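You operate a simulated robot arm through the tools that you are given. There is no shell and no other tool. Be economical: measure what you need, move in short steps, check, and stop when the job is done.

You are at the controls of a simulated robot arm. One attempt, no reset.

TASK
Read the coolant level, log it on the slider, set the status knob.
Fine: switch the gauge on and hold READ till the level shows; leave it showing. Under 70 % is REFILL, else NORMAL. Leave the other switches and valves.

The check looks at the end state, three seconds after you hand in, the way a careful person would. Anything else that was tipped, shoved, dropped, spilled or broken makes it a failure.

THE ROBOT
A 7-joint arm with a two-finger gripper, hanging from a carriage that runs on a rail from [-1383, 16] to [1097, -12] (x, y) and turns from -5.271 to 6.72 rad about z. Base frame: it is fixed where the carriage stands at the start and does not move with it; the origin is on the floor, on the carriage's upright axis, x ahead of it, y to its left, z up. Lengths are in mm, angles in rad, forces in N, time in s.
With the tool pointing down near the work surface it reaches from about 740 to 820 mm from the robot's upright axis, wherever it stands. Its first joint turns from -2.496 to 2.496 rad. Places, roughly: bleed screw [-900, 400, 1100]; blue chiller lever [-1100, 300, 800]; chiller key marked start [-700, 400, 800]; chiller key marked stop [-600, 400, 800]; compressor key marked reset [-100, 400, 600]; compressor switch [-200, 400, 600]; gauge key marked read [600, 800, 1400]; gauge power rocker [800, 800, 1400]; isolator knob [1000, 500, 1500]; orange chiller lever [-900, 300, 800]; purple compressor lever [-100, 300, 300]; purple log slider [400, 800, 1300]; purple shunt knob [-1000, 300, 600]; red drain lever [-700, 300, 300]; status knob [800, 800, 1200]; strainer screw [-500, 300, 600]. Payload 1.37 kg.
The tool frame sits at the grasp point between the pads (the TCP): z along the fingers, y along the line on which they close. The tips reach 16 mm beyond it. The gripper opens to 92 mm. The gripper's body begins 74 mm behind the TCP.
Orientation is that of the tool frame in the base frame, as [roll, pitch, yaw] about the fixed x, y, z axes, in that order (R = Rz(yaw) Ry(pitch) Rx(roll)). With the fingers straight down and closing along the base's y, the tool's x points along the base's -x, its y along +y and its z along -z.

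THE INTERFACE
- The arm moves only by the tool nudge_tool. Its argument "motion" is a list of rows, each a list of 7 numbers: the turn, a rotation vector about the tool's x, y, z in rad, then the shift along the tool's x, y, z in mm, then the gripper command, from -1 (shut) to 1 (fully open), values between in proportion. In form: [[wx, wy, wz, dx, dy, dz, claw], ...]. A call has 1 to 8 rows; each row shifts and turns the commanded pose from where the row before left it, along the tool's axes as they then stand. A row lasts 0.2 s, in which the tool goes at most 50 mm and 0.15 rad; a call with a longer step from one row to the next is refused whole, and so is a gripper value outside its range. Where a pose cannot be reached the arm comes as near as it can. A force on the tool above 50 N (or 10 N above the force at the start of the call, whichever is more), or a blocked arm, ends the call early, and 0.2 s more pass. Each finger halts on what it meets, pressing with about 26 N; the grip force reading is that of the motor and also rises with nothing between the fingers. The clock runs only during rows and for 0.2 s after the last one: add rows that do not move to give the fingers time. The reply holds the time, the measured pose of the TCP, the force on the tool along the base axes, the opening and the grip force, in the units named above and with some noise, with the torque about the TCP (base axes, N m) and any sound that the robot's microphone picked up, and new pictures: "pictures" is both (left out), scene, wrist or none.
- Cameras (640 x 400 px; columns grow to the right, rows downward): "scene" is now at [197.7, 76.4, 1713.7]; the picture's right is [0.96, 0.29, 0.00], its down [0.21, -0.71, -0.67] and it looks along [-0.19, 0.64, -0.75] (base axes); focal length 214 px, centre (320, 200). "wrist" rides on the gripper at [71, 19, -111] in the tool frame; the picture's right is [-0.26, 0.96, 0.00], its down [-0.78, -0.21, -0.59] and it looks along [-0.57, -0.15, 0.81] (tool axes); focal length 280 px, centre (320, 200). There is no depth. A picture from a camera that has moved, and an enlarged one, comes with that camera's place and axes in the base frame and with its lens.
- move_column(by): slides the trunk up (or, below 0, down) by that many mm; the arm and the scene camera ride with it, the base frame stays. It gives what a move gives, with no picture.
- roll_base(legs): drives the robot by 1 to 6 legs, each [ahead, left, turn to the left] in mm, mm and rad, along the robot's own axes; the way and the turn of a leg run together, so that a leg with both is an arc; at most 1500 mm and 3.142 rad a leg. The arm and the cameras ride along, it lands a little off, and it stops where it bumps. It keeps to its track: a leg is cut to what the track allows. It gives what a move gives, and a new picture of the scene camera.
- head_to(pan, tilt): turns the head with the scene camera to pan (to the left, within 2.705 rad either way) and tilt (down, from -0.506 to 1.204), counted from straight ahead of the robot. It gives what a move gives, and a new picture of the scene camera.
- enlarge(camera, box): a new picture of the part [left, top, right, bottom] of that camera's present view, enlarged. It takes no simulated time.
- job_done(): hands the job in; it is judged then, once.

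Go step by step. Nothing tells you exact positions but the pictures and the camera data: compare them with the known pose of the tool, close in by small moves and look again before you grip or let go. The budget is 120 turns and 260 pictures, counting those below and the enlarged ones. Unless the task says otherwise, let go and move clear before handing in, and close with one line.

The tools are called by a JSON object that holds its "name" and its "arguments". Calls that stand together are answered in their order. nudge_tool: Moves the arm, as the interface text tells. Its arguments: {"type":"object","properties":{"motion":{"type":"array"},"pictures":{"type":"string","enum":["both","scene","wrist","none"]}},"required":["motion"]} The other tools are called the same way: move_column (by) slides the trunk up or down; roll_base (legs) drives the base; head_to (pan, tilt) turns the head that bears the scene camera; enlarge (camera, box) takes an enlarged picture of a part of a camera's view; job_done () hands the job in.

At the start:

```text
t: 0.0
ee_pos: [555.7, 348.9, 1000.2]
tcp_rot: [-3.141, 0.0, -3.14]
contact_force: [0.0, 0.1, 0.4]
torque: [0.01, -0.03, 0.0]
finger_gap: 91.7
grasp_force: 0.1
trunk travel left (down, up): [-363.0, 218.0]
robot x, y, heading: [0.9, 0.8, 0.002]
head pan, tilt: [1.861, 0.841]
```

scene: 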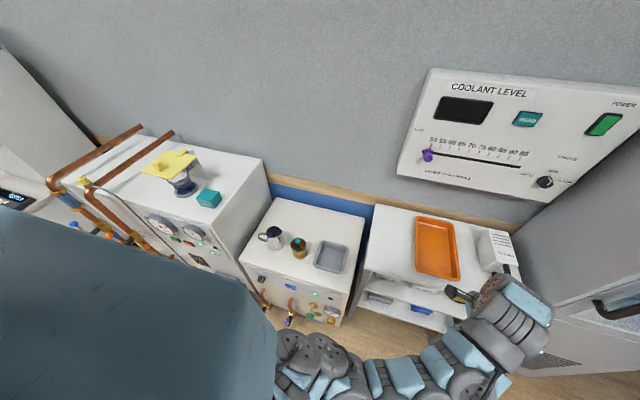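
wrist: 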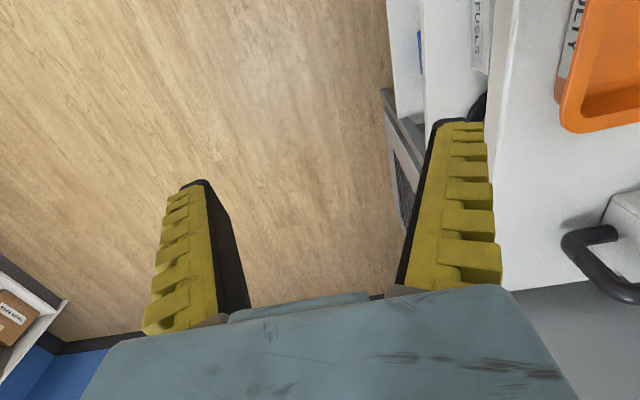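

I see the gauge panel on the wall at upper right (y about 800), with its rocker, READ key, slider and status knob. First I'll look closer at it.

{"name": "enlarge", "arguments": {"camera": "scene", "box": [390, 60, 640, 216]}}

{"name": "head_to", "arguments": {"pan": 1.0, "tilt": 0.4}}

```text
2.56 times, centred on (515, 138) of scene
camera zoom: at [197.7, 76.4, 1713.7], right [0.96, 0.29, 0.0], down [0.21, -0.71, -0.67], along [-0.19, 0.64, -0.75], focal length 549 px, centre (-179, 359)
```

zoom: 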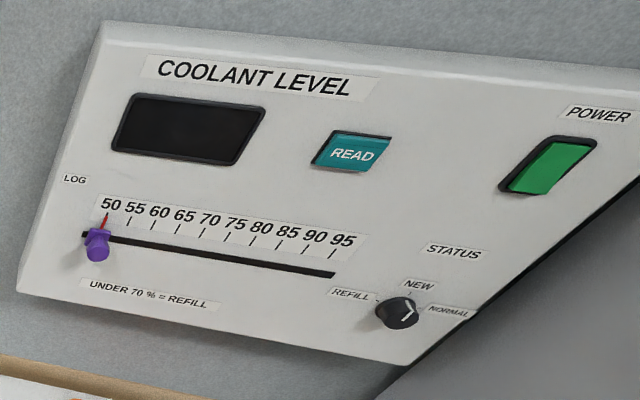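

```text
t: 1.2
ee_pos: [556.7, 348.4, 1000.0]
tcp_rot: [-3.141, 0.001, -3.14]
contact_force: [0.4, -0.1, 1.0]
torque: [0.02, 0.01, 0.02]
finger_gap: 91.9
grasp_force: 0.0
trunk travel left (down, up): [-363.0, 218.0]
robot x, y, heading: [-3.0, -1.0, 0.0]
head pan, tilt: [1.0, 0.4]
camera scene: at [270.1, 79.0, 1752.0], right [0.84, -0.54, 0.0], down [-0.21, -0.33, -0.92], along [0.5, 0.78, -0.39], focal length 214 px, centre (320, 200)
```

scene: 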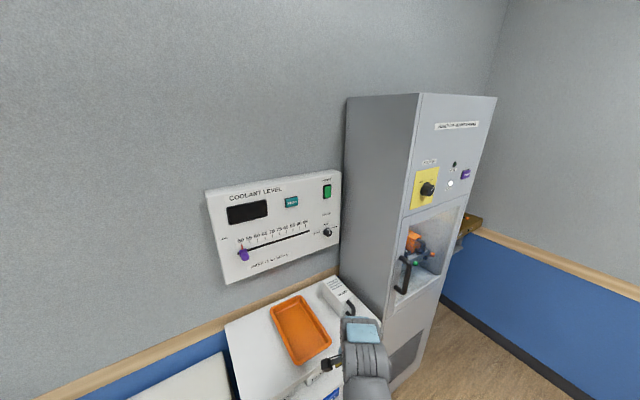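

The panel face is at about y=800: READ near x 600, z 1410; rocker near (771, 1420); knob near (774, 1215); slider handle near (390, 1243). I'll raise the arm and turn the tool toward the wall.

{"name": "nudge_tool", "arguments": {"motion": [[0, 0, 0, 0, 0, -50, -1], [0, 0, 0, 0, 0, -50, -1], [0, 0, 0, 0, 0, -50, -1], [0, 0, 0, 0, 0, -50, -1], [0, 0, 0, 0, 0, -50, -1]], "pictures": "scene"}}

{"name": "nudge_tool", "arguments": {"motion": [[-0.15, 0, 0, 0, 0, 0, -1], [-0.15, 0, 0, 0, 0, 0, -1], [-0.15, 0, 0, 0, 0, 0, -1], [-0.15, 0, 0, 0, 0, 0, -1], [-0.15, 0, 0, 0, 0, 0, -1]], "pictures": "scene"}}

```text
t: 2.4
ee_pos: [614.0, 398.8, 1109.5]
tcp_rot: [3.138, 0.003, 3.141]
contact_force: [1.1, 2.6, 4.2]
torque: [-0.28, 0.02, 0.0]
finger_gap: 0.0
grasp_force: 26.1
out of reach, approached as far as the arm can: row 1, 2, 3, 4, 5
trunk travel left (down, up): [-363.0, 218.0]
robot x, y, heading: [0.0, -2.8, -0.001]
head pan, tilt: [1.0, 0.4]
camera scene: at [270.5, 80.2, 1752.7], right [0.84, -0.54, 0.0], down [-0.21, -0.33, -0.92], along [0.5, 0.78, -0.39], focal length 214 px, centre (320, 200)
```

scene: 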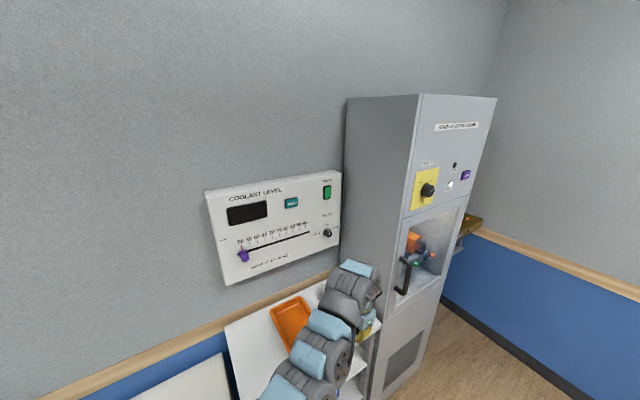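

```text
t: 3.6
ee_pos: [612.6, 396.8, 1109.3]
tcp_rot: [2.389, 0.0, -3.139]
contact_force: [0.2, 1.2, -0.1]
torque: [-0.08, -0.02, 0.0]
finger_gap: 0.0
grasp_force: 25.6
trunk travel left (down, up): [-363.0, 218.0]
robot x, y, heading: [-1.7, 2.4, 0.001]
head pan, tilt: [1.0, 0.4]
camera scene: at [270.0, 79.3, 1752.1], right [0.84, -0.54, 0.0], down [-0.21, -0.33, -0.92], along [0.5, 0.78, -0.39], focal length 214 px, centre (320, 200)
```

scene: 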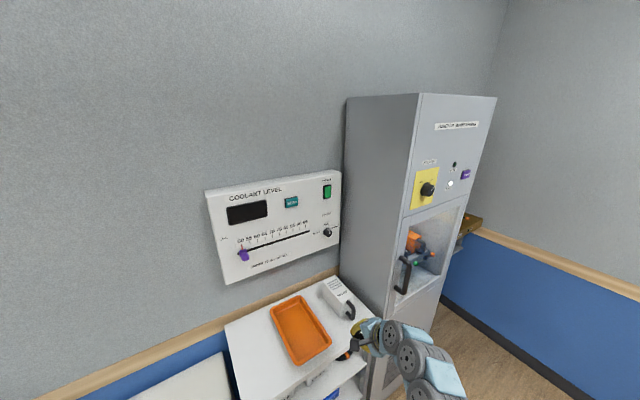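

Rotation works; I'll finish turning until the tool points horizontally at the wall, then raise the column.

{"name": "nudge_tool", "arguments": {"motion": [[-0.15, 0, 0, 0, 0, 0, -1], [-0.15, 0, 0, 0, 0, 0, -1], [-0.15, 0, 0, 0, 0, 0, -1], [-0.15, 0, 0, 0, 0, 0, -1], [-0.15, 0, 0, 0, 0, 0, -1], [-0.068, 0, 0, 0, 0, 0, -1]], "pictures": "scene"}}

{"name": "move_column", "arguments": {"by": 200}}

```text
t: 5.0
ee_pos: [611.7, 394.6, 1109.8]
tcp_rot: [1.573, 0.002, -3.14]
contact_force: [0.0, 0.2, -0.9]
torque: [-0.02, -0.01, 0.02]
finger_gap: 0.0
grasp_force: 25.9
trunk travel left (down, up): [-363.0, 218.0]
robot x, y, heading: [-3.4, -0.4, 0.002]
head pan, tilt: [1.0, 0.4]
camera scene: at [270.1, 79.0, 1752.1], right [0.84, -0.54, 0.0], down [-0.21, -0.33, -0.92], along [0.5, 0.78, -0.39], focal length 214 px, centre (320, 200)
```

scene: 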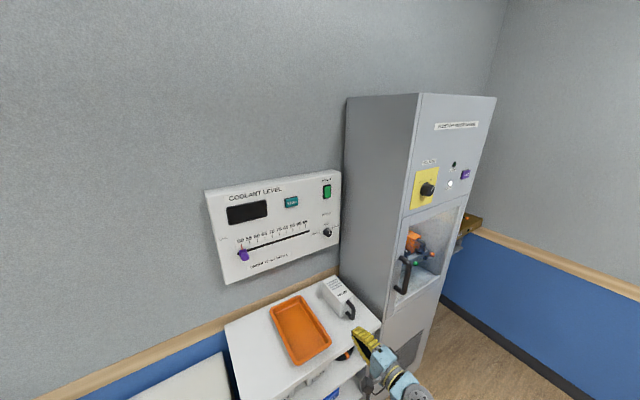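

```text
t: 7.1
ee_pos: [612.3, 394.7, 1309.4]
tcp_rot: [1.575, -0.001, -3.14]
contact_force: [1.2, 0.1, -1.0]
torque: [-0.02, -0.03, -0.03]
finger_gap: 0.1
grasp_force: 25.7
trunk travel left (down, up): [-563.0, 18.0]
robot x, y, heading: [-0.7, -1.7, -0.0]
head pan, tilt: [1.0, 0.4]
```

Tool is horizontal at z 1309. I'll pull it left, then drive ahead so the panel is squarely within reach.

{"name": "nudge_tool", "arguments": {"motion": [[0, 0, 0, 50, 0, 0, -1], [0, 0, 0, 50, 0, 0, -1], [0, 0, 0, 50, 0, 0, -1], [0, 0, 0, 50, 0, 0, -1], [0, 0, 0, 50, 0, 0, -1], [0, 0, 0, 50, 0, 20, -1]], "pictures": "both"}}

```text
refused: row 6 steps farther than a row can; nothing moved
```

I'll resend it with the last row within limits.

{"name": "nudge_tool", "arguments": {"motion": [[0, 0, 0, 50, 0, 0, -1], [0, 0, 0, 50, 0, 0, -1], [0, 0, 0, 50, 0, 0, -1], [0, 0, 0, 50, 0, 0, -1], [0, 0, 0, 50, 0, 0, -1], [0, 0, 0, 50, 0, 0, -1]], "pictures": "both"}}

```text
t: 8.5
ee_pos: [311.4, 395.6, 1307.7]
tcp_rot: [1.573, 0.0, 3.141]
contact_force: [0.5, 0.4, 0.2]
torque: [-0.03, 0.03, 0.04]
finger_gap: 0.0
grasp_force: 25.9
trunk travel left (down, up): [-563.0, 18.0]
robot x, y, heading: [-0.9, -0.4, 0.001]
head pan, tilt: [1.0, 0.4]
camera scene: at [270.3, 78.9, 1952.1], right [0.84, -0.54, 0.0], down [-0.21, -0.33, -0.92], along [0.5, 0.78, -0.39], focal length 214 px, centre (320, 200)
camera wrist: at [238.9, 284.2, 1327.6], right [0.26, 0.0, 0.96], down [0.78, -0.59, -0.21], along [0.57, 0.81, -0.16], focal length 280 px, centre (320, 200)
```

scene: 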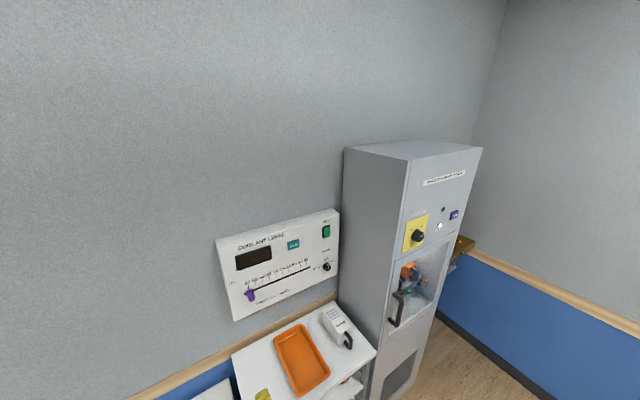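
wrist: 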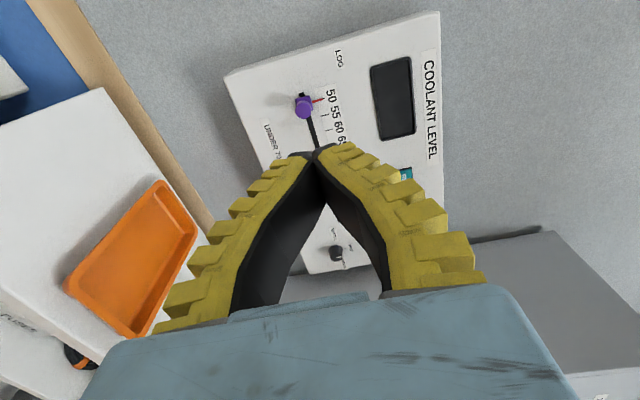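

The panel is ahead of the tool. I'll drive ahead 430 mm.

{"name": "roll_base", "arguments": {"legs": [[430, 0, 0]]}}

{"name": "head_to", "arguments": {"pan": 1.57, "tilt": 0.6}}

{"name": "enlarge", "arguments": {"camera": "wrist", "box": [0, 0, 640, 400]}}

```text
t: 11.1
ee_pos: [734.2, 391.2, 1308.8]
tcp_rot: [1.573, 0.0, 3.139]
contact_force: [-0.2, -0.2, -0.2]
torque: [-0.01, -0.03, -0.04]
finger_gap: 0.0
grasp_force: 25.9
trunk travel left (down, up): [-563.0, 18.0]
robot x, y, heading: [423.3, -7.7, -0.004]
head pan, tilt: [1.0, 0.4]
camera scene: at [693.3, 73.3, 1952.0], right [0.84, -0.54, 0.0], down [-0.21, -0.33, -0.92], along [0.5, 0.77, -0.39], focal length 214 px, centre (320, 200)
```

scene: 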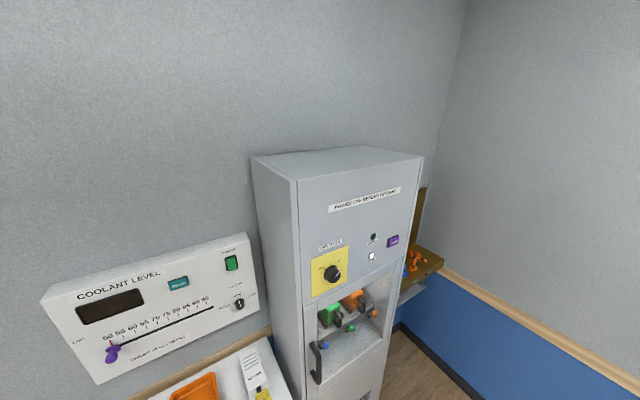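

```text
t: 12.1
ee_pos: [735.0, 390.5, 1307.5]
tcp_rot: [1.574, 0.0, 3.138]
contact_force: [0.2, -0.5, 0.4]
torque: [-0.02, -0.01, 0.02]
finger_gap: 0.1
grasp_force: 25.9
trunk travel left (down, up): [-563.0, 18.0]
robot x, y, heading: [421.5, -3.9, -0.005]
head pan, tilt: [1.571, 0.6]
camera scene: at [643.3, 83.9, 1933.9], right [1.0, 0.0, 0.0], down [0.0, -0.56, -0.83], along [0.0, 0.83, -0.56], focal length 214 px, centre (320, 200)
```

scene: 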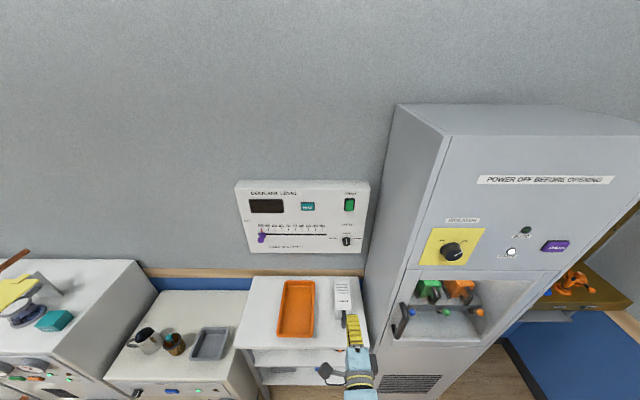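

```text
1.00 times, centred on (320, 200) of wrist (not enlarged: the box is as wide or as high as the picture)
camera zoom: at [662.8, 278.8, 1327.6], right [0.26, 0.0, 0.96], down [0.78, -0.59, -0.21], along [0.57, 0.81, -0.16], focal length 280 px, centre (320, 200)
```

zoom: 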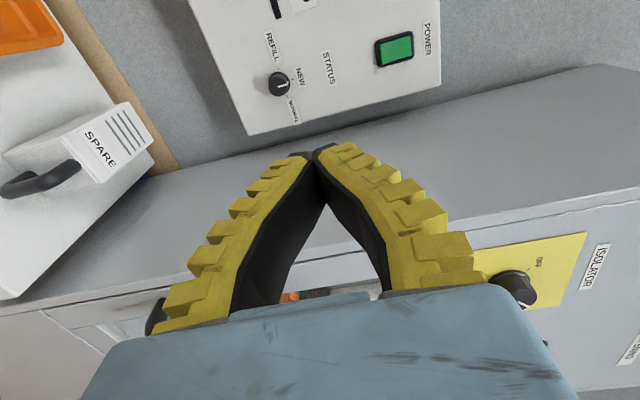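

Now I'll zoom the head-on scene view to measure the controls.

{"name": "enlarge", "arguments": {"camera": "scene", "box": [225, 170, 385, 270]}}

{"name": "enlarge", "arguments": {"camera": "wrist", "box": [200, 0, 460, 162]}}

```text
4.00 times, centred on (305, 220) of scene
camera zoom: at [643.3, 83.9, 1933.9], right [1.0, 0.0, 0.0], down [0.0, -0.56, -0.83], along [0.0, 0.83, -0.56], focal length 858 px, centre (380, 120)
```

zoom: 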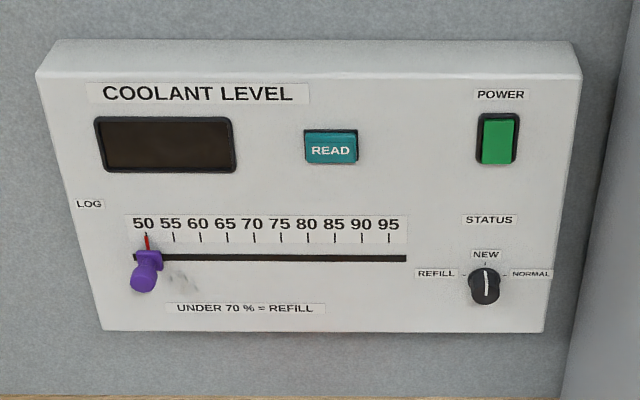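

```text
2.46 times, centred on (330, 81) of wrist
camera zoom: at [662.8, 278.8, 1327.6], right [0.26, 0.0, 0.96], down [0.78, -0.59, -0.21], along [0.57, 0.81, -0.16], focal length 690 px, centre (295, 493)
```

zoom: 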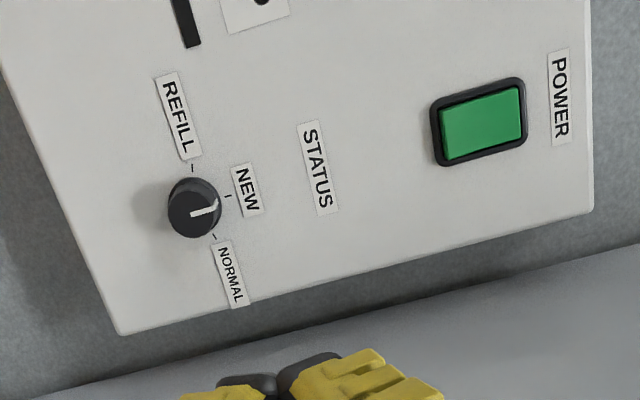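

Triangulated: rocker about (764, 796, 1423), READ about (593, 1412), knob about (760, 1230), slider pointer at x 383 for 50 with 6.0 mm per 1 %. I'll approach the rocker and look at its tilt.

{"name": "nudge_tool", "arguments": {"motion": [[0, 0, 0, -10, 40, 0, -1], [0, 0, 0, -10, 40, 20, -1], [0, 0, 0, -9, 30, 35, -1], [0, 0, 0, 0, 0, 50, -1], [0, 0, 0, 0, 0, 50, -1], [0, 0, 0, 0, 0, 50, -1], [0, 0, 0, 0, 0, 0, -1]]}}

{"name": "enlarge", "arguments": {"camera": "wrist", "box": [200, 0, 520, 200]}}

{"name": "enlarge", "arguments": {"camera": "scene", "box": [300, 170, 400, 232]}}

```text
t: 13.7
ee_pos: [768.4, 592.5, 1412.2]
tcp_rot: [1.574, 0.0, 3.139]
contact_force: [0.2, 0.5, 0.5]
torque: [0.0, 0.01, -0.02]
finger_gap: 0.0
grasp_force: 25.9
out of reach, approached as far as the arm can: row 2
trunk travel left (down, up): [-563.0, 18.0]
robot x, y, heading: [424.0, -2.5, -0.001]
head pan, tilt: [1.571, 0.6]
camera scene: at [643.2, 83.9, 1933.8], right [1.0, 0.0, 0.0], down [0.0, -0.56, -0.83], along [0.0, 0.83, -0.56], focal length 214 px, centre (320, 200)
camera wrist: at [696.2, 482.7, 1432.5], right [0.26, 0.0, 0.97], down [0.78, -0.59, -0.21], along [0.57, 0.81, -0.16], focal length 280 px, centre (320, 200)
```

scene: 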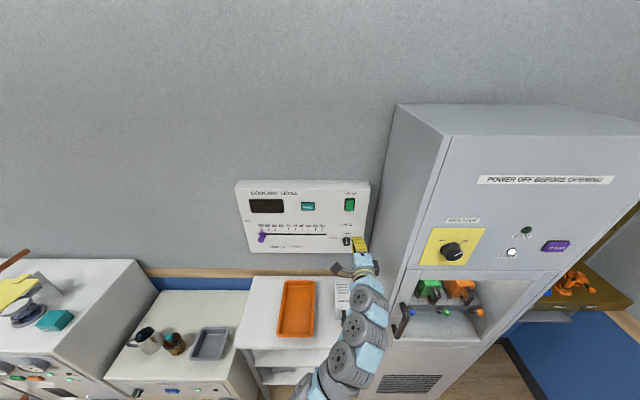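
wrist: 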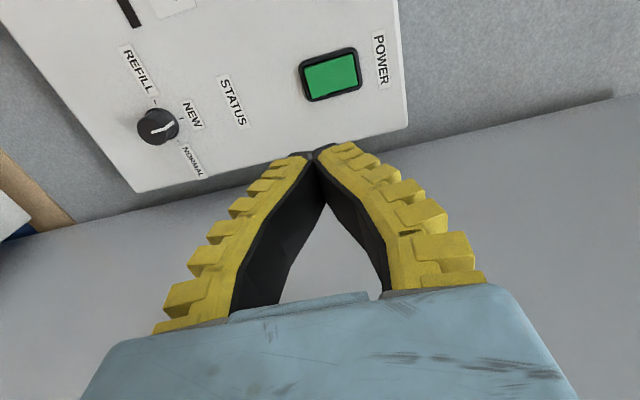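

```text
2.00 times, centred on (360, 100) of wrist
camera zoom: at [696.2, 482.7, 1432.5], right [0.26, 0.0, 0.97], down [0.78, -0.59, -0.21], along [0.57, 0.81, -0.16], focal length 561 px, centre (240, 400)
```

zoom: 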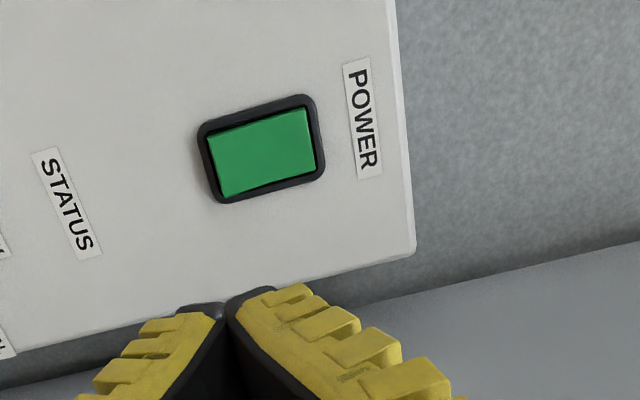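

```text
6.40 times, centred on (350, 201) of scene
camera zoom: at [643.2, 83.9, 1933.8], right [1.0, 0.0, 0.0], down [0.0, -0.56, -0.83], along [0.0, 0.83, -0.56], focal length 1373 px, centre (128, 194)
```

zoom: 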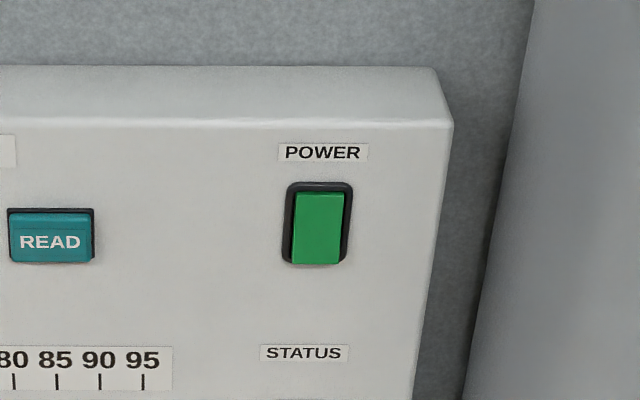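

The rocker's lower half stands proud, so I'll press its lower half with the closed fingers, approaching in steps.

{"name": "nudge_tool", "arguments": {"motion": [[0, 0, 0, 3, -7, 45, -1], [0, 0, 0, 0, 0, 45, -1], [0, 0, 0, 0, 0, 45, -1], [0, 0, 0, 0, 0, 25, -1], [0, 0, 0, 0, 0, 0, -1]]}}

```text
t: 14.9
ee_pos: [763.6, 754.5, 1404.2]
tcp_rot: [1.576, -0.001, 3.139]
contact_force: [0.1, 0.2, 1.0]
torque: [-0.01, 0.0, 0.0]
finger_gap: 0.0
grasp_force: 26.4
trunk travel left (down, up): [-563.0, 18.0]
robot x, y, heading: [425.1, -3.4, -0.002]
head pan, tilt: [1.571, 0.6]
camera scene: at [643.3, 83.9, 1933.8], right [1.0, 0.0, 0.0], down [0.0, -0.56, -0.83], along [0.0, 0.83, -0.56], focal length 214 px, centre (320, 200)
camera wrist: at [692.1, 643.6, 1424.2], right [0.26, 0.0, 0.97], down [0.78, -0.59, -0.21], along [0.57, 0.81, -0.16], focal length 280 px, centre (320, 200)
```

scene: 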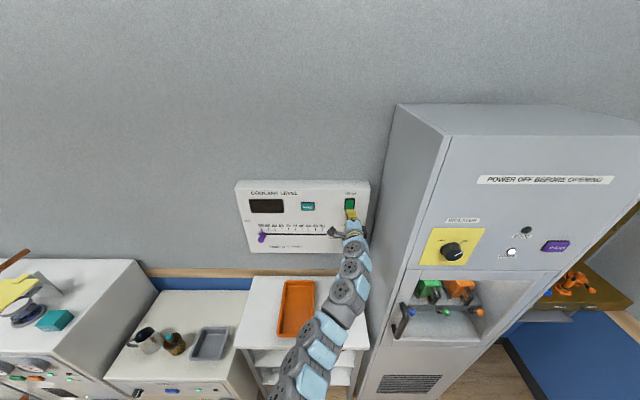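
wrist: 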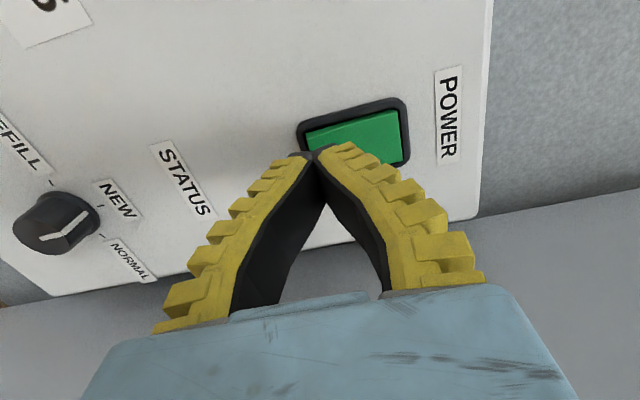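

Tips sit in front of the lower half, about 20 mm off. Pressing in small steps.

{"name": "nudge_tool", "arguments": {"motion": [[0, 0, 0, 0, 0, 8, -1], [0, 0, 0, 0, 0, 6, -1], [0, 0, 0, 0, 0, 4, -1], [0, 0, 0, 0, 0, 4, -1]]}}

```text
t: 15.9
ee_pos: [766.0, 776.1, 1403.0]
tcp_rot: [1.574, -0.002, 3.14]
contact_force: [-3.0, -18.5, 3.3]
torque: [0.2, 0.08, 0.02]
finger_gap: 0.0
grasp_force: 25.7
trunk travel left (down, up): [-563.0, 18.0]
robot x, y, heading: [423.2, -6.8, -0.004]
head pan, tilt: [1.571, 0.6]
camera scene: at [643.2, 83.3, 1933.7], right [1.0, 0.0, 0.0], down [0.0, -0.57, -0.82], along [0.0, 0.82, -0.57], focal length 214 px, centre (320, 200)
camera wrist: at [693.2, 664.7, 1422.9], right [0.26, 0.0, 0.96], down [0.78, -0.59, -0.21], along [0.57, 0.81, -0.16], focal length 280 px, centre (320, 200)
```

scene: 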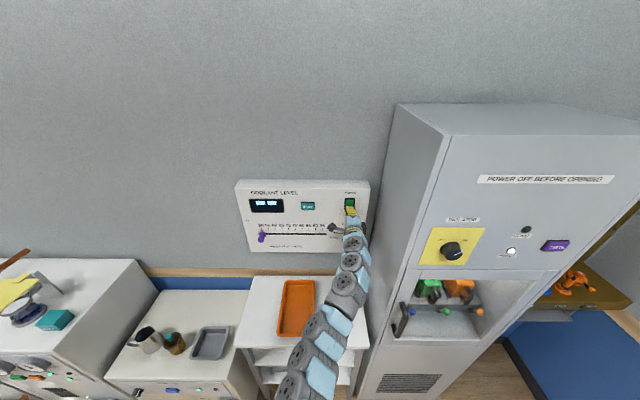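
wrist: 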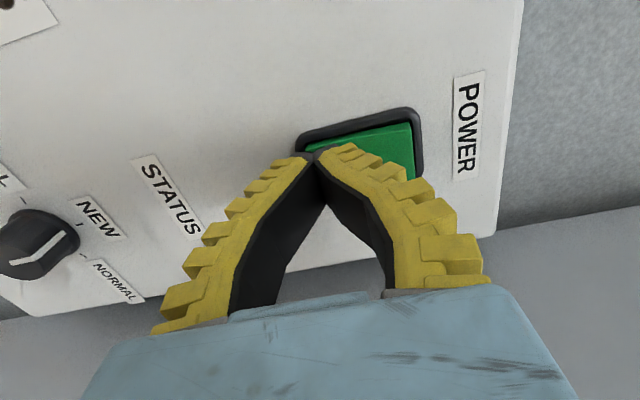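

The display has lit, so the gauge is on. I'll back off and move to in front of READ (x 593, z 1412).

{"name": "nudge_tool", "arguments": {"motion": [[0, 0, 0, 0, 0, -40, -1], [0, 0, 0, 45, 5, 0, -1], [0, 0, 0, 45, 4, 0, -1], [0, 0, 0, 45, 0, 0, -1], [0, 0, 0, 38, 0, 0, -1], [0, 0, 0, 0, 0, 0, -1]]}}

{"name": "enlarge", "arguments": {"camera": "scene", "box": [225, 170, 385, 270]}}

```text
t: 17.3
ee_pos: [593.2, 736.6, 1414.3]
tcp_rot: [1.574, 0.002, 3.139]
contact_force: [0.2, 0.0, 0.2]
torque: [0.01, -0.03, 0.01]
finger_gap: 0.1
grasp_force: 25.6
trunk travel left (down, up): [-563.0, 18.0]
robot x, y, heading: [422.7, -6.3, -0.001]
head pan, tilt: [1.571, 0.6]
camera scene: at [643.3, 83.9, 1933.8], right [1.0, 0.0, 0.0], down [0.0, -0.56, -0.83], along [0.0, 0.83, -0.56], focal length 214 px, centre (320, 200)
camera wrist: at [521.2, 625.0, 1432.8], right [0.26, 0.0, 0.97], down [0.78, -0.59, -0.21], along [0.57, 0.81, -0.16], focal length 280 px, centre (320, 200)
```

scene: 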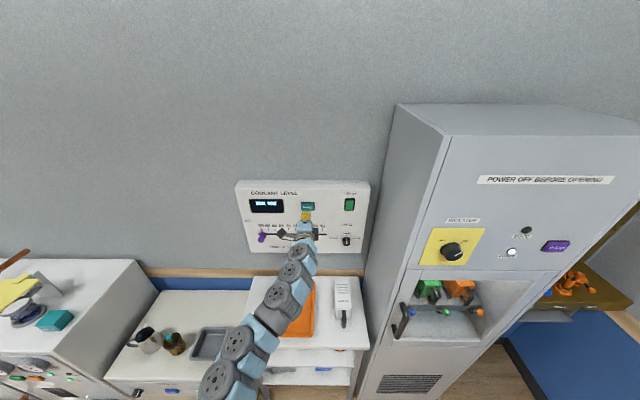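
wrist: 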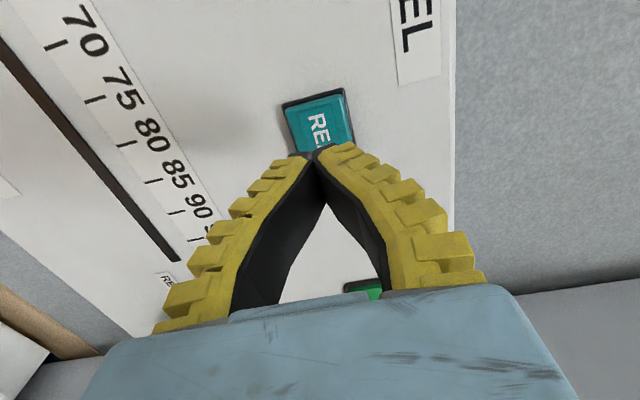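

```text
4.00 times, centred on (305, 220) of scene
camera zoom: at [643.3, 83.9, 1933.8], right [1.0, 0.0, 0.0], down [0.0, -0.56, -0.83], along [0.0, 0.83, -0.56], focal length 858 px, centre (380, 120)
```

zoom: 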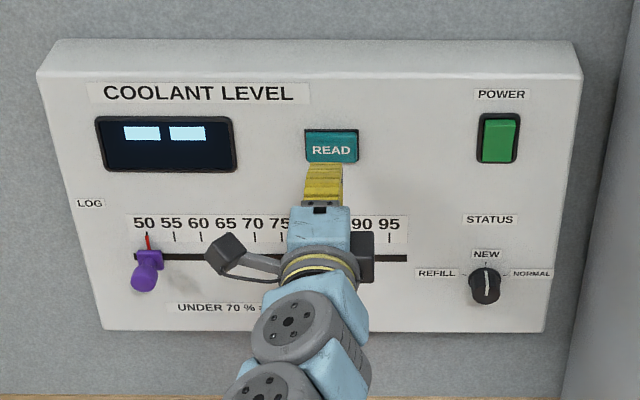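

The display shows dashes. Now I press READ gently and hold.

{"name": "nudge_tool", "arguments": {"motion": [[0, 0, 0, 0, 0, 25, -1], [0, 0, 0, 0, 0, 8, -1], [0, 0, 0, 0, 0, 5, -1], [0, 0, 0, 0, 0, 4, -1], [0, 0, 0, 0, 0, 0, -1]], "pictures": "none"}}

{"name": "enlarge", "arguments": {"camera": "scene", "box": [225, 170, 385, 270]}}

```text
t: 18.5
ee_pos: [594.2, 779.3, 1413.5]
tcp_rot: [1.574, 0.0, 3.139]
contact_force: [0.3, -2.6, 0.7]
torque: [-0.01, -0.02, 0.0]
finger_gap: 6.4
grasp_force: 27.6
trunk travel left (down, up): [-563.0, 18.0]
robot x, y, heading: [421.1, -4.4, -0.003]
head pan, tilt: [1.571, 0.6]
heard: click
```

```text
4.00 times, centred on (305, 220) of scene
camera zoom: at [643.3, 83.8, 1933.8], right [1.0, 0.0, 0.0], down [0.0, -0.57, -0.82], along [0.0, 0.82, -0.57], focal length 858 px, centre (380, 120)
```

zoom: 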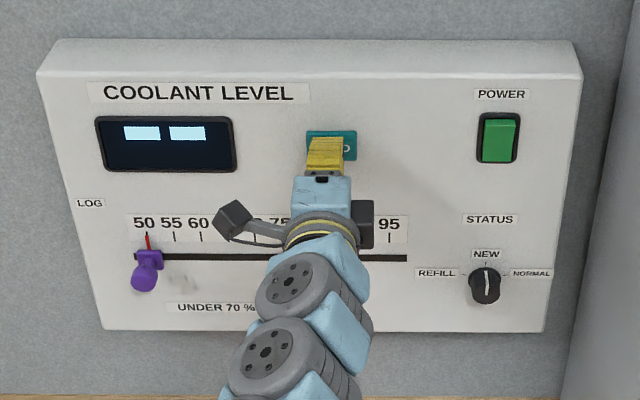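

A click: READ is pressed. I'll hold it for a while.

{"name": "nudge_tool", "arguments": {"motion": [[0, 0, 0, 0, 0, 0, -1], [0, 0, 0, 0, 0, 0, -1], [0, 0, 0, 0, 0, 0, -1], [0, 0, 0, 0, 0, 0, -1], [0, 0, 0, 0, 0, 0, -1], [0, 0, 0, 0, 0, 0, -1], [0, 0, 0, 0, 0, 0, -1], [0, 0, 0, 0, 0, 0, -1]], "pictures": "none"}}

{"name": "enlarge", "arguments": {"camera": "scene", "box": [225, 170, 385, 270]}}

```text
t: 20.3
ee_pos: [592.0, 779.2, 1412.6]
tcp_rot: [1.574, 0.001, 3.141]
contact_force: [0.1, -2.2, 0.5]
torque: [0.02, 0.0, -0.01]
finger_gap: 6.2
grasp_force: 27.7
trunk travel left (down, up): [-563.0, 18.0]
robot x, y, heading: [423.3, -8.1, -0.005]
head pan, tilt: [1.571, 0.6]
```

```text
4.00 times, centred on (305, 220) of scene
camera zoom: at [643.2, 83.8, 1933.8], right [1.0, 0.0, 0.0], down [0.0, -0.57, -0.82], along [0.0, 0.82, -0.57], focal length 858 px, centre (380, 120)
```

zoom: 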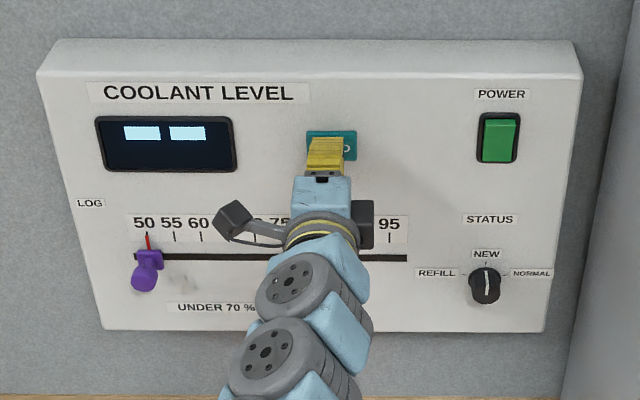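

Still dashes after ~2 s. I'll press slightly deeper and keep holding.

{"name": "nudge_tool", "arguments": {"motion": [[0, 0, 0, 0, 0, 2, -1], [0, 0, 0, 0, 0, 2, -1], [0, 0, 0, 0, 0, 0, -1], [0, 0, 0, 0, 0, 0, -1], [0, 0, 0, 0, 0, 0, -1], [0, 0, 0, 0, 0, 0, -1], [0, 0, 0, 0, 0, 0, -1], [0, 0, 0, 0, 0, 0, -1]], "pictures": "wrist"}}

{"name": "enlarge", "arguments": {"camera": "scene", "box": [225, 170, 385, 270]}}

```text
t: 22.1
ee_pos: [591.7, 782.7, 1412.4]
tcp_rot: [1.577, -0.002, 3.139]
contact_force: [1.0, -9.6, -0.3]
torque: [0.05, 0.0, 0.01]
finger_gap: 6.1
grasp_force: 27.5
trunk travel left (down, up): [-563.0, 18.0]
robot x, y, heading: [424.1, -5.8, -0.004]
head pan, tilt: [1.571, 0.6]
camera wrist: at [520.8, 671.2, 1432.3], right [0.26, 0.0, 0.97], down [0.78, -0.59, -0.21], along [0.57, 0.81, -0.16], focal length 280 px, centre (320, 200)
```

wrist: 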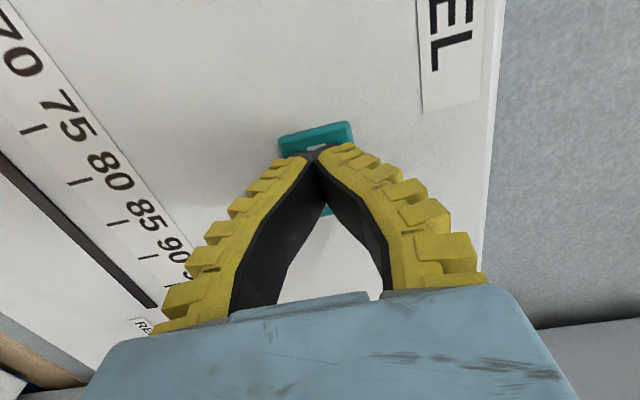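

```text
4.00 times, centred on (305, 220) of scene
camera zoom: at [643.3, 83.6, 1933.8], right [1.0, 0.0, 0.0], down [0.0, -0.57, -0.82], along [0.0, 0.82, -0.57], focal length 858 px, centre (380, 120)
```

zoom: 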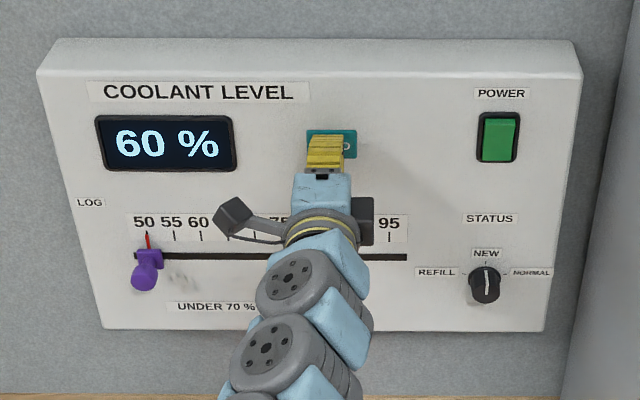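

It reads 60 %, so the log goes to 60 and status to REFILL. I'll release READ, back off, and roll the gripper 90° so that the fingers close along x.

{"name": "nudge_tool", "arguments": {"motion": [[0, 0, 0, 0, 0, -45, -1], [0, 0, 0, 0, 0, -45, -1], [0, 0, 0, 0, 0, -40, -1], [0, 0, 0.15, 35, -30, 0, -1], [0, 0, 0.15, 0, 0, 0, -1], [0, 0, 0.15, 0, 0, 0, -1], [0, 0, 0.15, 0, 0, 0, -1]], "pictures": "none"}}

{"name": "nudge_tool", "arguments": {"motion": [[0, 0, 0.15, 0, 0, 0, -1], [0, 0, 0.15, 0, 0, 0, -1], [0, 0, 0.15, 0, 0, 0, -1], [0, 0, 0.15, 0, 0, 0, -1], [0, 0, 0.15, 0, 0, 0, -1], [0, 0, 0.15, 0, 0, 0, -1], [0, 0, 0.07, 0, 0, 0, -1], [0, 0, 0, 0, 0, 0, -1]]}}

{"name": "enlarge", "arguments": {"camera": "scene", "box": [225, 170, 385, 270]}}

```text
t: 23.7
ee_pos: [556.2, 654.0, 1383.9]
tcp_rot: [1.576, -0.601, 3.136]
contact_force: [-0.9, 0.1, 0.1]
torque: [-0.01, -0.03, 0.0]
finger_gap: 0.0
grasp_force: 28.0
trunk travel left (down, up): [-563.0, 18.0]
robot x, y, heading: [422.5, -6.2, -0.005]
head pan, tilt: [1.571, 0.6]
```

```text
t: 25.5
ee_pos: [556.1, 652.6, 1384.5]
tcp_rot: [2.997, -1.567, 1.714]
contact_force: [0.6, -0.3, 0.2]
torque: [-0.01, -0.01, -0.01]
finger_gap: 0.0
grasp_force: 27.7
trunk travel left (down, up): [-563.0, 18.0]
robot x, y, heading: [424.1, -2.0, -0.007]
head pan, tilt: [1.571, 0.6]
camera scene: at [643.3, 83.9, 1933.8], right [1.0, 0.0, 0.0], down [0.0, -0.56, -0.83], along [0.0, 0.83, -0.56], focal length 214 px, centre (320, 200)
camera wrist: at [574.9, 542.1, 1454.9], right [0.97, 0.0, -0.26], down [-0.21, -0.59, -0.78], along [-0.15, 0.81, -0.57], focal length 280 px, centre (320, 200)
```

scene: 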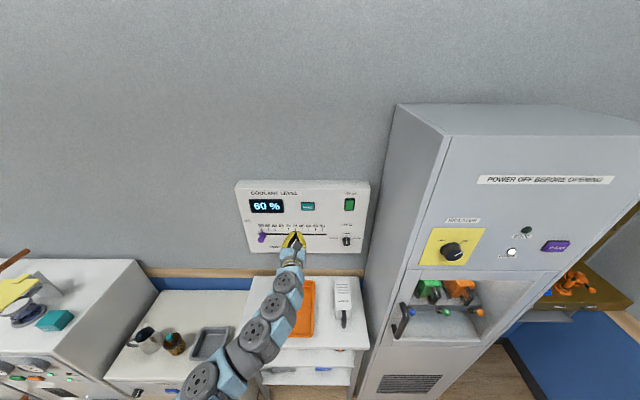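
wrist: 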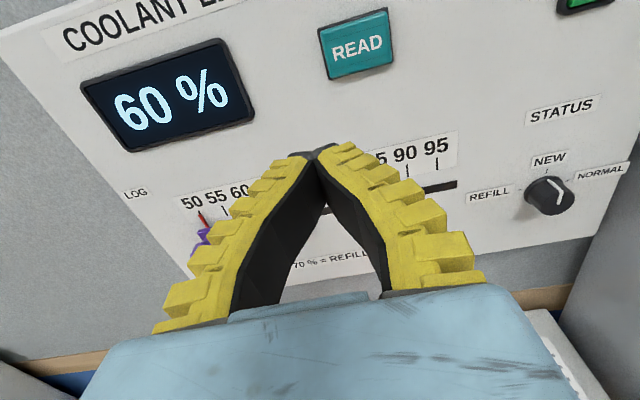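

```text
4.00 times, centred on (305, 220) of scene
camera zoom: at [643.3, 83.9, 1933.8], right [1.0, 0.0, 0.0], down [0.0, -0.56, -0.83], along [0.0, 0.83, -0.56], focal length 858 px, centre (380, 120)
```

zoom: 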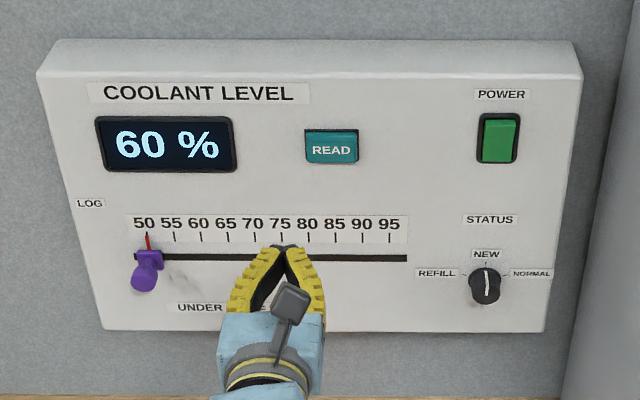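

The 60 % stays showing. Now tool x=up, y=+x, z=into wall. I move in front of the slider handle and open the gripper partly.

{"name": "nudge_tool", "arguments": {"motion": [[0, 0, 0, -30, -38, 0, -0.2], [0, 0, 0, -30, -38, 0, 0.1], [0, 0, 0, -30, -38, 0, 0.3], [0, 0, 0, -30, -38, 0, 0.3], [0, 0, 0, -7, -22, 0, 0.3], [0, 0, 0, 0, 0, 0, 0.3]]}}

{"name": "enlarge", "arguments": {"camera": "wrist", "box": [160, 20, 480, 220]}}

{"name": "enlarge", "arguments": {"camera": "scene", "box": [230, 210, 310, 260]}}

```text
t: 26.9
ee_pos: [383.3, 651.3, 1255.0]
tcp_rot: [2.64, -1.567, 2.069]
contact_force: [-0.8, 0.7, -0.4]
torque: [0.01, -0.02, 0.0]
finger_gap: 62.6
grasp_force: 1.8
trunk travel left (down, up): [-563.0, 18.0]
robot x, y, heading: [422.3, -4.6, -0.007]
head pan, tilt: [1.571, 0.6]
camera scene: at [643.3, 83.9, 1933.8], right [1.0, 0.0, 0.0], down [0.0, -0.56, -0.83], along [0.0, 0.83, -0.56], focal length 214 px, centre (320, 200)
camera wrist: at [400.9, 540.4, 1326.5], right [0.97, 0.0, -0.26], down [-0.21, -0.59, -0.78], along [-0.15, 0.81, -0.57], focal length 280 px, centre (320, 200)
```

scene: 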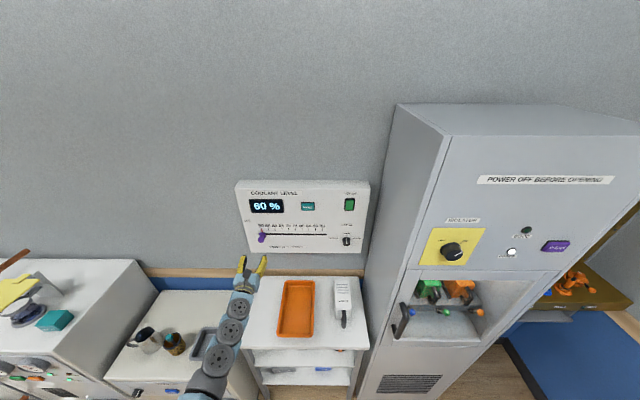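
wrist: 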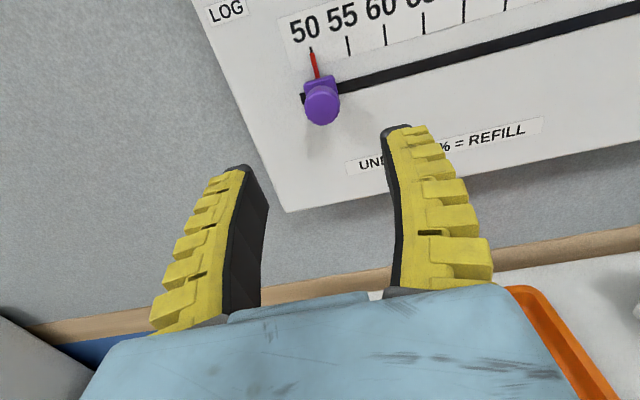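

```text
2.00 times, centred on (320, 120) of wrist
camera zoom: at [400.9, 540.4, 1326.5], right [0.97, 0.0, -0.26], down [-0.21, -0.59, -0.78], along [-0.15, 0.81, -0.57], focal length 561 px, centre (320, 360)
```

zoom: 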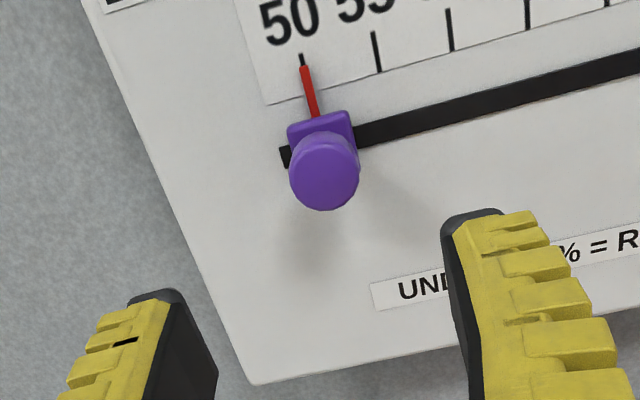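

```text
8.00 times, centred on (270, 235) of scene
camera zoom: at [643.3, 83.9, 1933.8], right [1.0, 0.0, 0.0], down [0.0, -0.56, -0.83], along [0.0, 0.83, -0.56], focal length 1716 px, centre (720, -80)
```

zoom: 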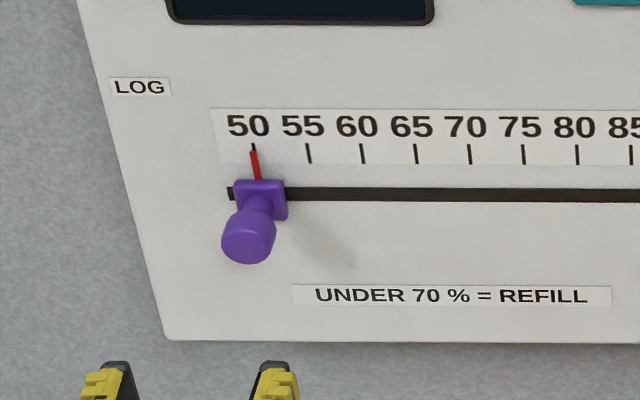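

Handle cap is at about (384, 765, 1256), between the fingers. I'll advance in steps to straddle it.

{"name": "nudge_tool", "arguments": {"motion": [[0, 0, 0, 0, 0, 40, 0.3], [0, 0, 0, 0, 0, 40, 0.3], [0, 0, 0, 0, 0, 24, 0.3], [0, 0, 0, 0, 0, 0, 0.3]]}}

{"name": "enlarge", "arguments": {"camera": "scene", "box": [230, 210, 310, 260]}}

```text
t: 27.9
ee_pos: [382.7, 756.8, 1257.6]
tcp_rot: [2.781, -1.568, 1.932]
contact_force: [0.1, -0.2, 0.1]
torque: [-0.01, 0.01, 0.02]
finger_gap: 62.4
grasp_force: 1.7
trunk travel left (down, up): [-563.0, 18.0]
robot x, y, heading: [424.7, -0.5, -0.0]
head pan, tilt: [1.571, 0.6]
camera scene: at [643.2, 83.9, 1933.8], right [1.0, 0.0, 0.0], down [0.0, -0.56, -0.83], along [0.0, 0.83, -0.56], focal length 214 px, centre (320, 200)
camera wrist: at [401.1, 644.9, 1327.4], right [0.97, 0.0, -0.26], down [-0.21, -0.59, -0.78], along [-0.15, 0.81, -0.57], focal length 280 px, centre (320, 200)
```

scene: 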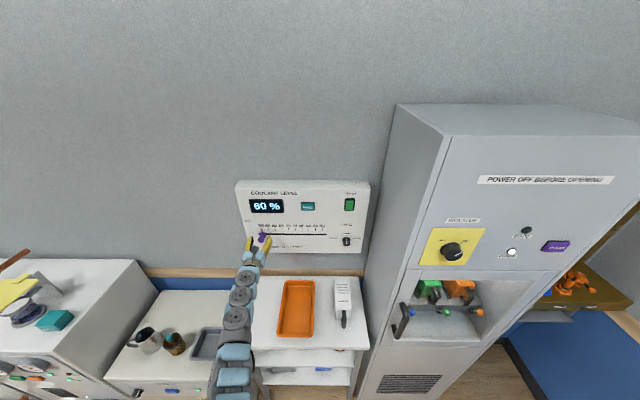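
wrist: 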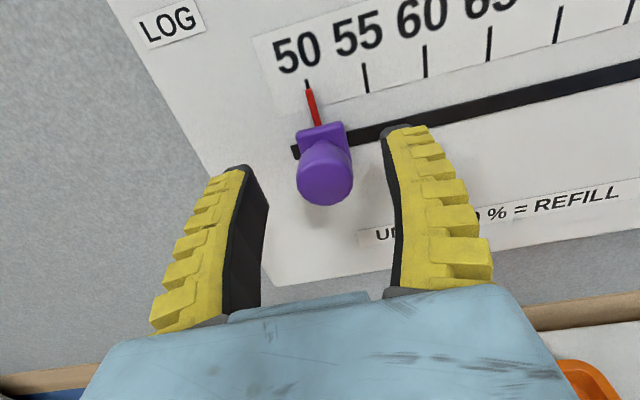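

```text
8.00 times, centred on (270, 235) of scene
camera zoom: at [643.2, 83.9, 1933.8], right [1.0, 0.0, 0.0], down [0.0, -0.56, -0.83], along [0.0, 0.83, -0.56], focal length 1716 px, centre (720, -80)
```

zoom: 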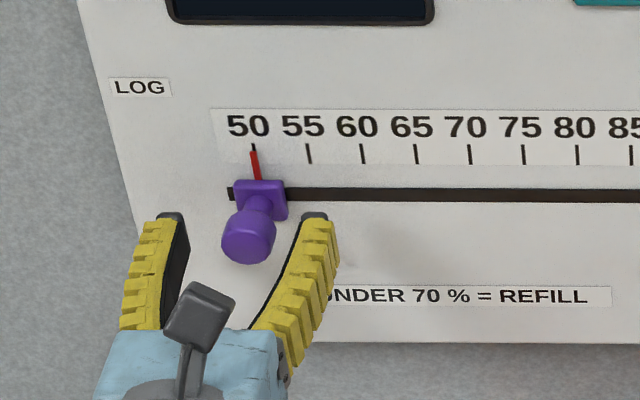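

Straddled; close on the handle.

{"name": "nudge_tool", "arguments": {"motion": [[0, 0, 0, 0, 2, 4, 0.3], [0, 0, 0, 0, 0, 0, -1], [0, 0, 0, 0, 0, 0, -1], [0, 0, 0, 0, 0, 0, -1]]}}

{"name": "enlarge", "arguments": {"camera": "scene", "box": [230, 210, 310, 260]}}

```text
t: 28.9
ee_pos: [386.4, 760.3, 1257.6]
tcp_rot: [2.737, -1.567, 1.973]
contact_force: [0.7, 0.0, -1.1]
torque: [0.12, -0.01, -0.02]
finger_gap: 19.7
grasp_force: 27.6
trunk travel left (down, up): [-563.0, 18.0]
robot x, y, heading: [426.0, -3.5, 0.0]
head pan, tilt: [1.571, 0.6]
camera scene: at [643.3, 83.9, 1933.8], right [1.0, 0.0, 0.0], down [0.0, -0.56, -0.83], along [0.0, 0.83, -0.56], focal length 214 px, centre (320, 200)
camera wrist: at [403.5, 648.8, 1327.7], right [0.97, 0.0, -0.26], down [-0.21, -0.59, -0.78], along [-0.15, 0.81, -0.57], focal length 280 px, centre (320, 200)
```

scene: 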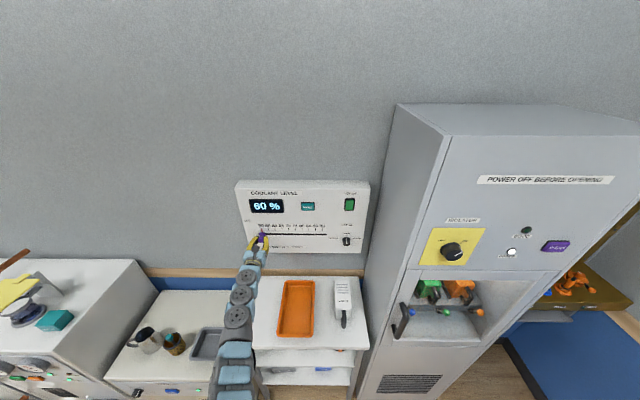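
wrist: 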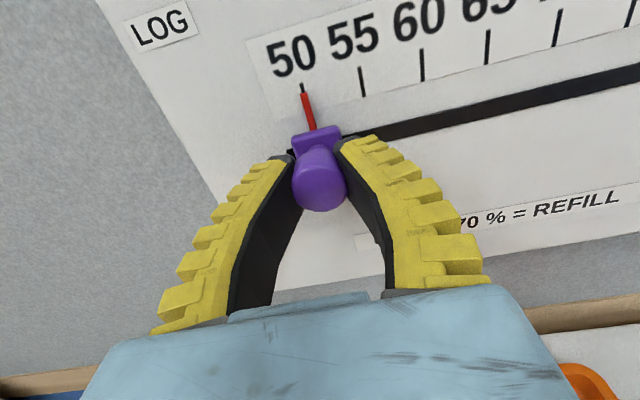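

```text
8.00 times, centred on (270, 235) of scene
camera zoom: at [643.3, 83.9, 1933.8], right [1.0, 0.0, 0.0], down [0.0, -0.56, -0.83], along [0.0, 0.83, -0.56], focal length 1716 px, centre (720, -80)
```

zoom: 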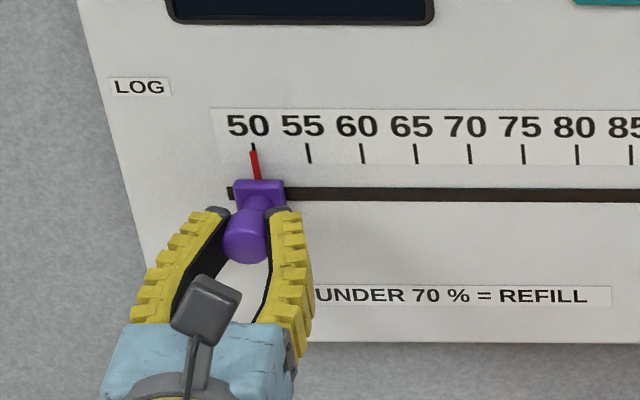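

Gripped at 50. Slide +60 mm to the 60 mark.

{"name": "nudge_tool", "arguments": {"motion": [[0, 0, 0, 0, 15, 0, -1], [0, 0, 0, 0, 15, 0, -1], [0, 0, 0, 0, 15, 0, -1], [0, 0, 0, 0, 13, 0, -1], [0, 0, 0, 0, 0, 0, -1]], "pictures": "none"}}

{"name": "enlarge", "arguments": {"camera": "scene", "box": [230, 210, 310, 260]}}

{"name": "enlarge", "arguments": {"camera": "wrist", "box": [220, 50, 420, 175]}}

```text
t: 30.1
ee_pos: [444.3, 761.2, 1257.2]
tcp_rot: [2.461, -1.567, 2.248]
contact_force: [0.9, -23.8, 26.0]
torque: [0.24, -0.06, -0.03]
finger_gap: 19.9
grasp_force: 28.4
trunk travel left (down, up): [-563.0, 18.0]
robot x, y, heading: [419.0, -2.8, -0.005]
head pan, tilt: [1.571, 0.6]
```

```text
8.00 times, centred on (270, 235) of scene
camera zoom: at [643.4, 83.7, 1934.0], right [1.0, 0.0, 0.0], down [0.0, -0.57, -0.82], along [0.0, 0.82, -0.57], focal length 1716 px, centre (720, -80)
```

zoom: 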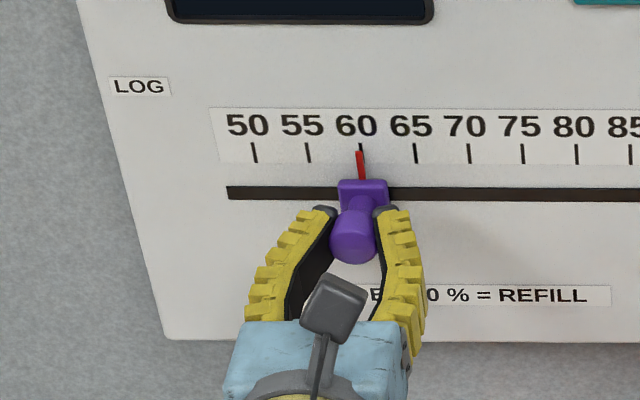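

```text
3.20 times, centred on (320, 112) of wrist
camera zoom: at [462.5, 650.1, 1327.2], right [0.97, 0.0, -0.26], down [-0.21, -0.59, -0.78], along [-0.15, 0.81, -0.57], focal length 897 px, centre (320, 480)
```

zoom: 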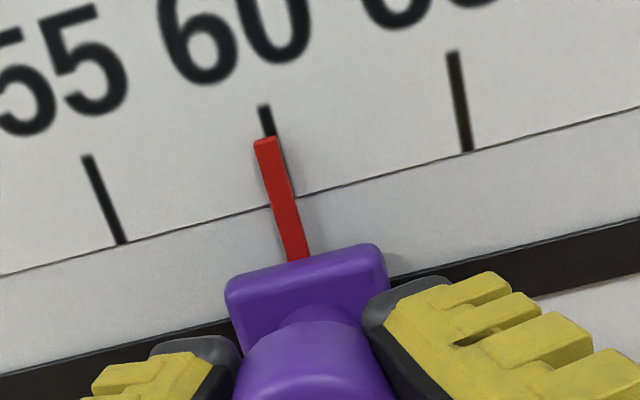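

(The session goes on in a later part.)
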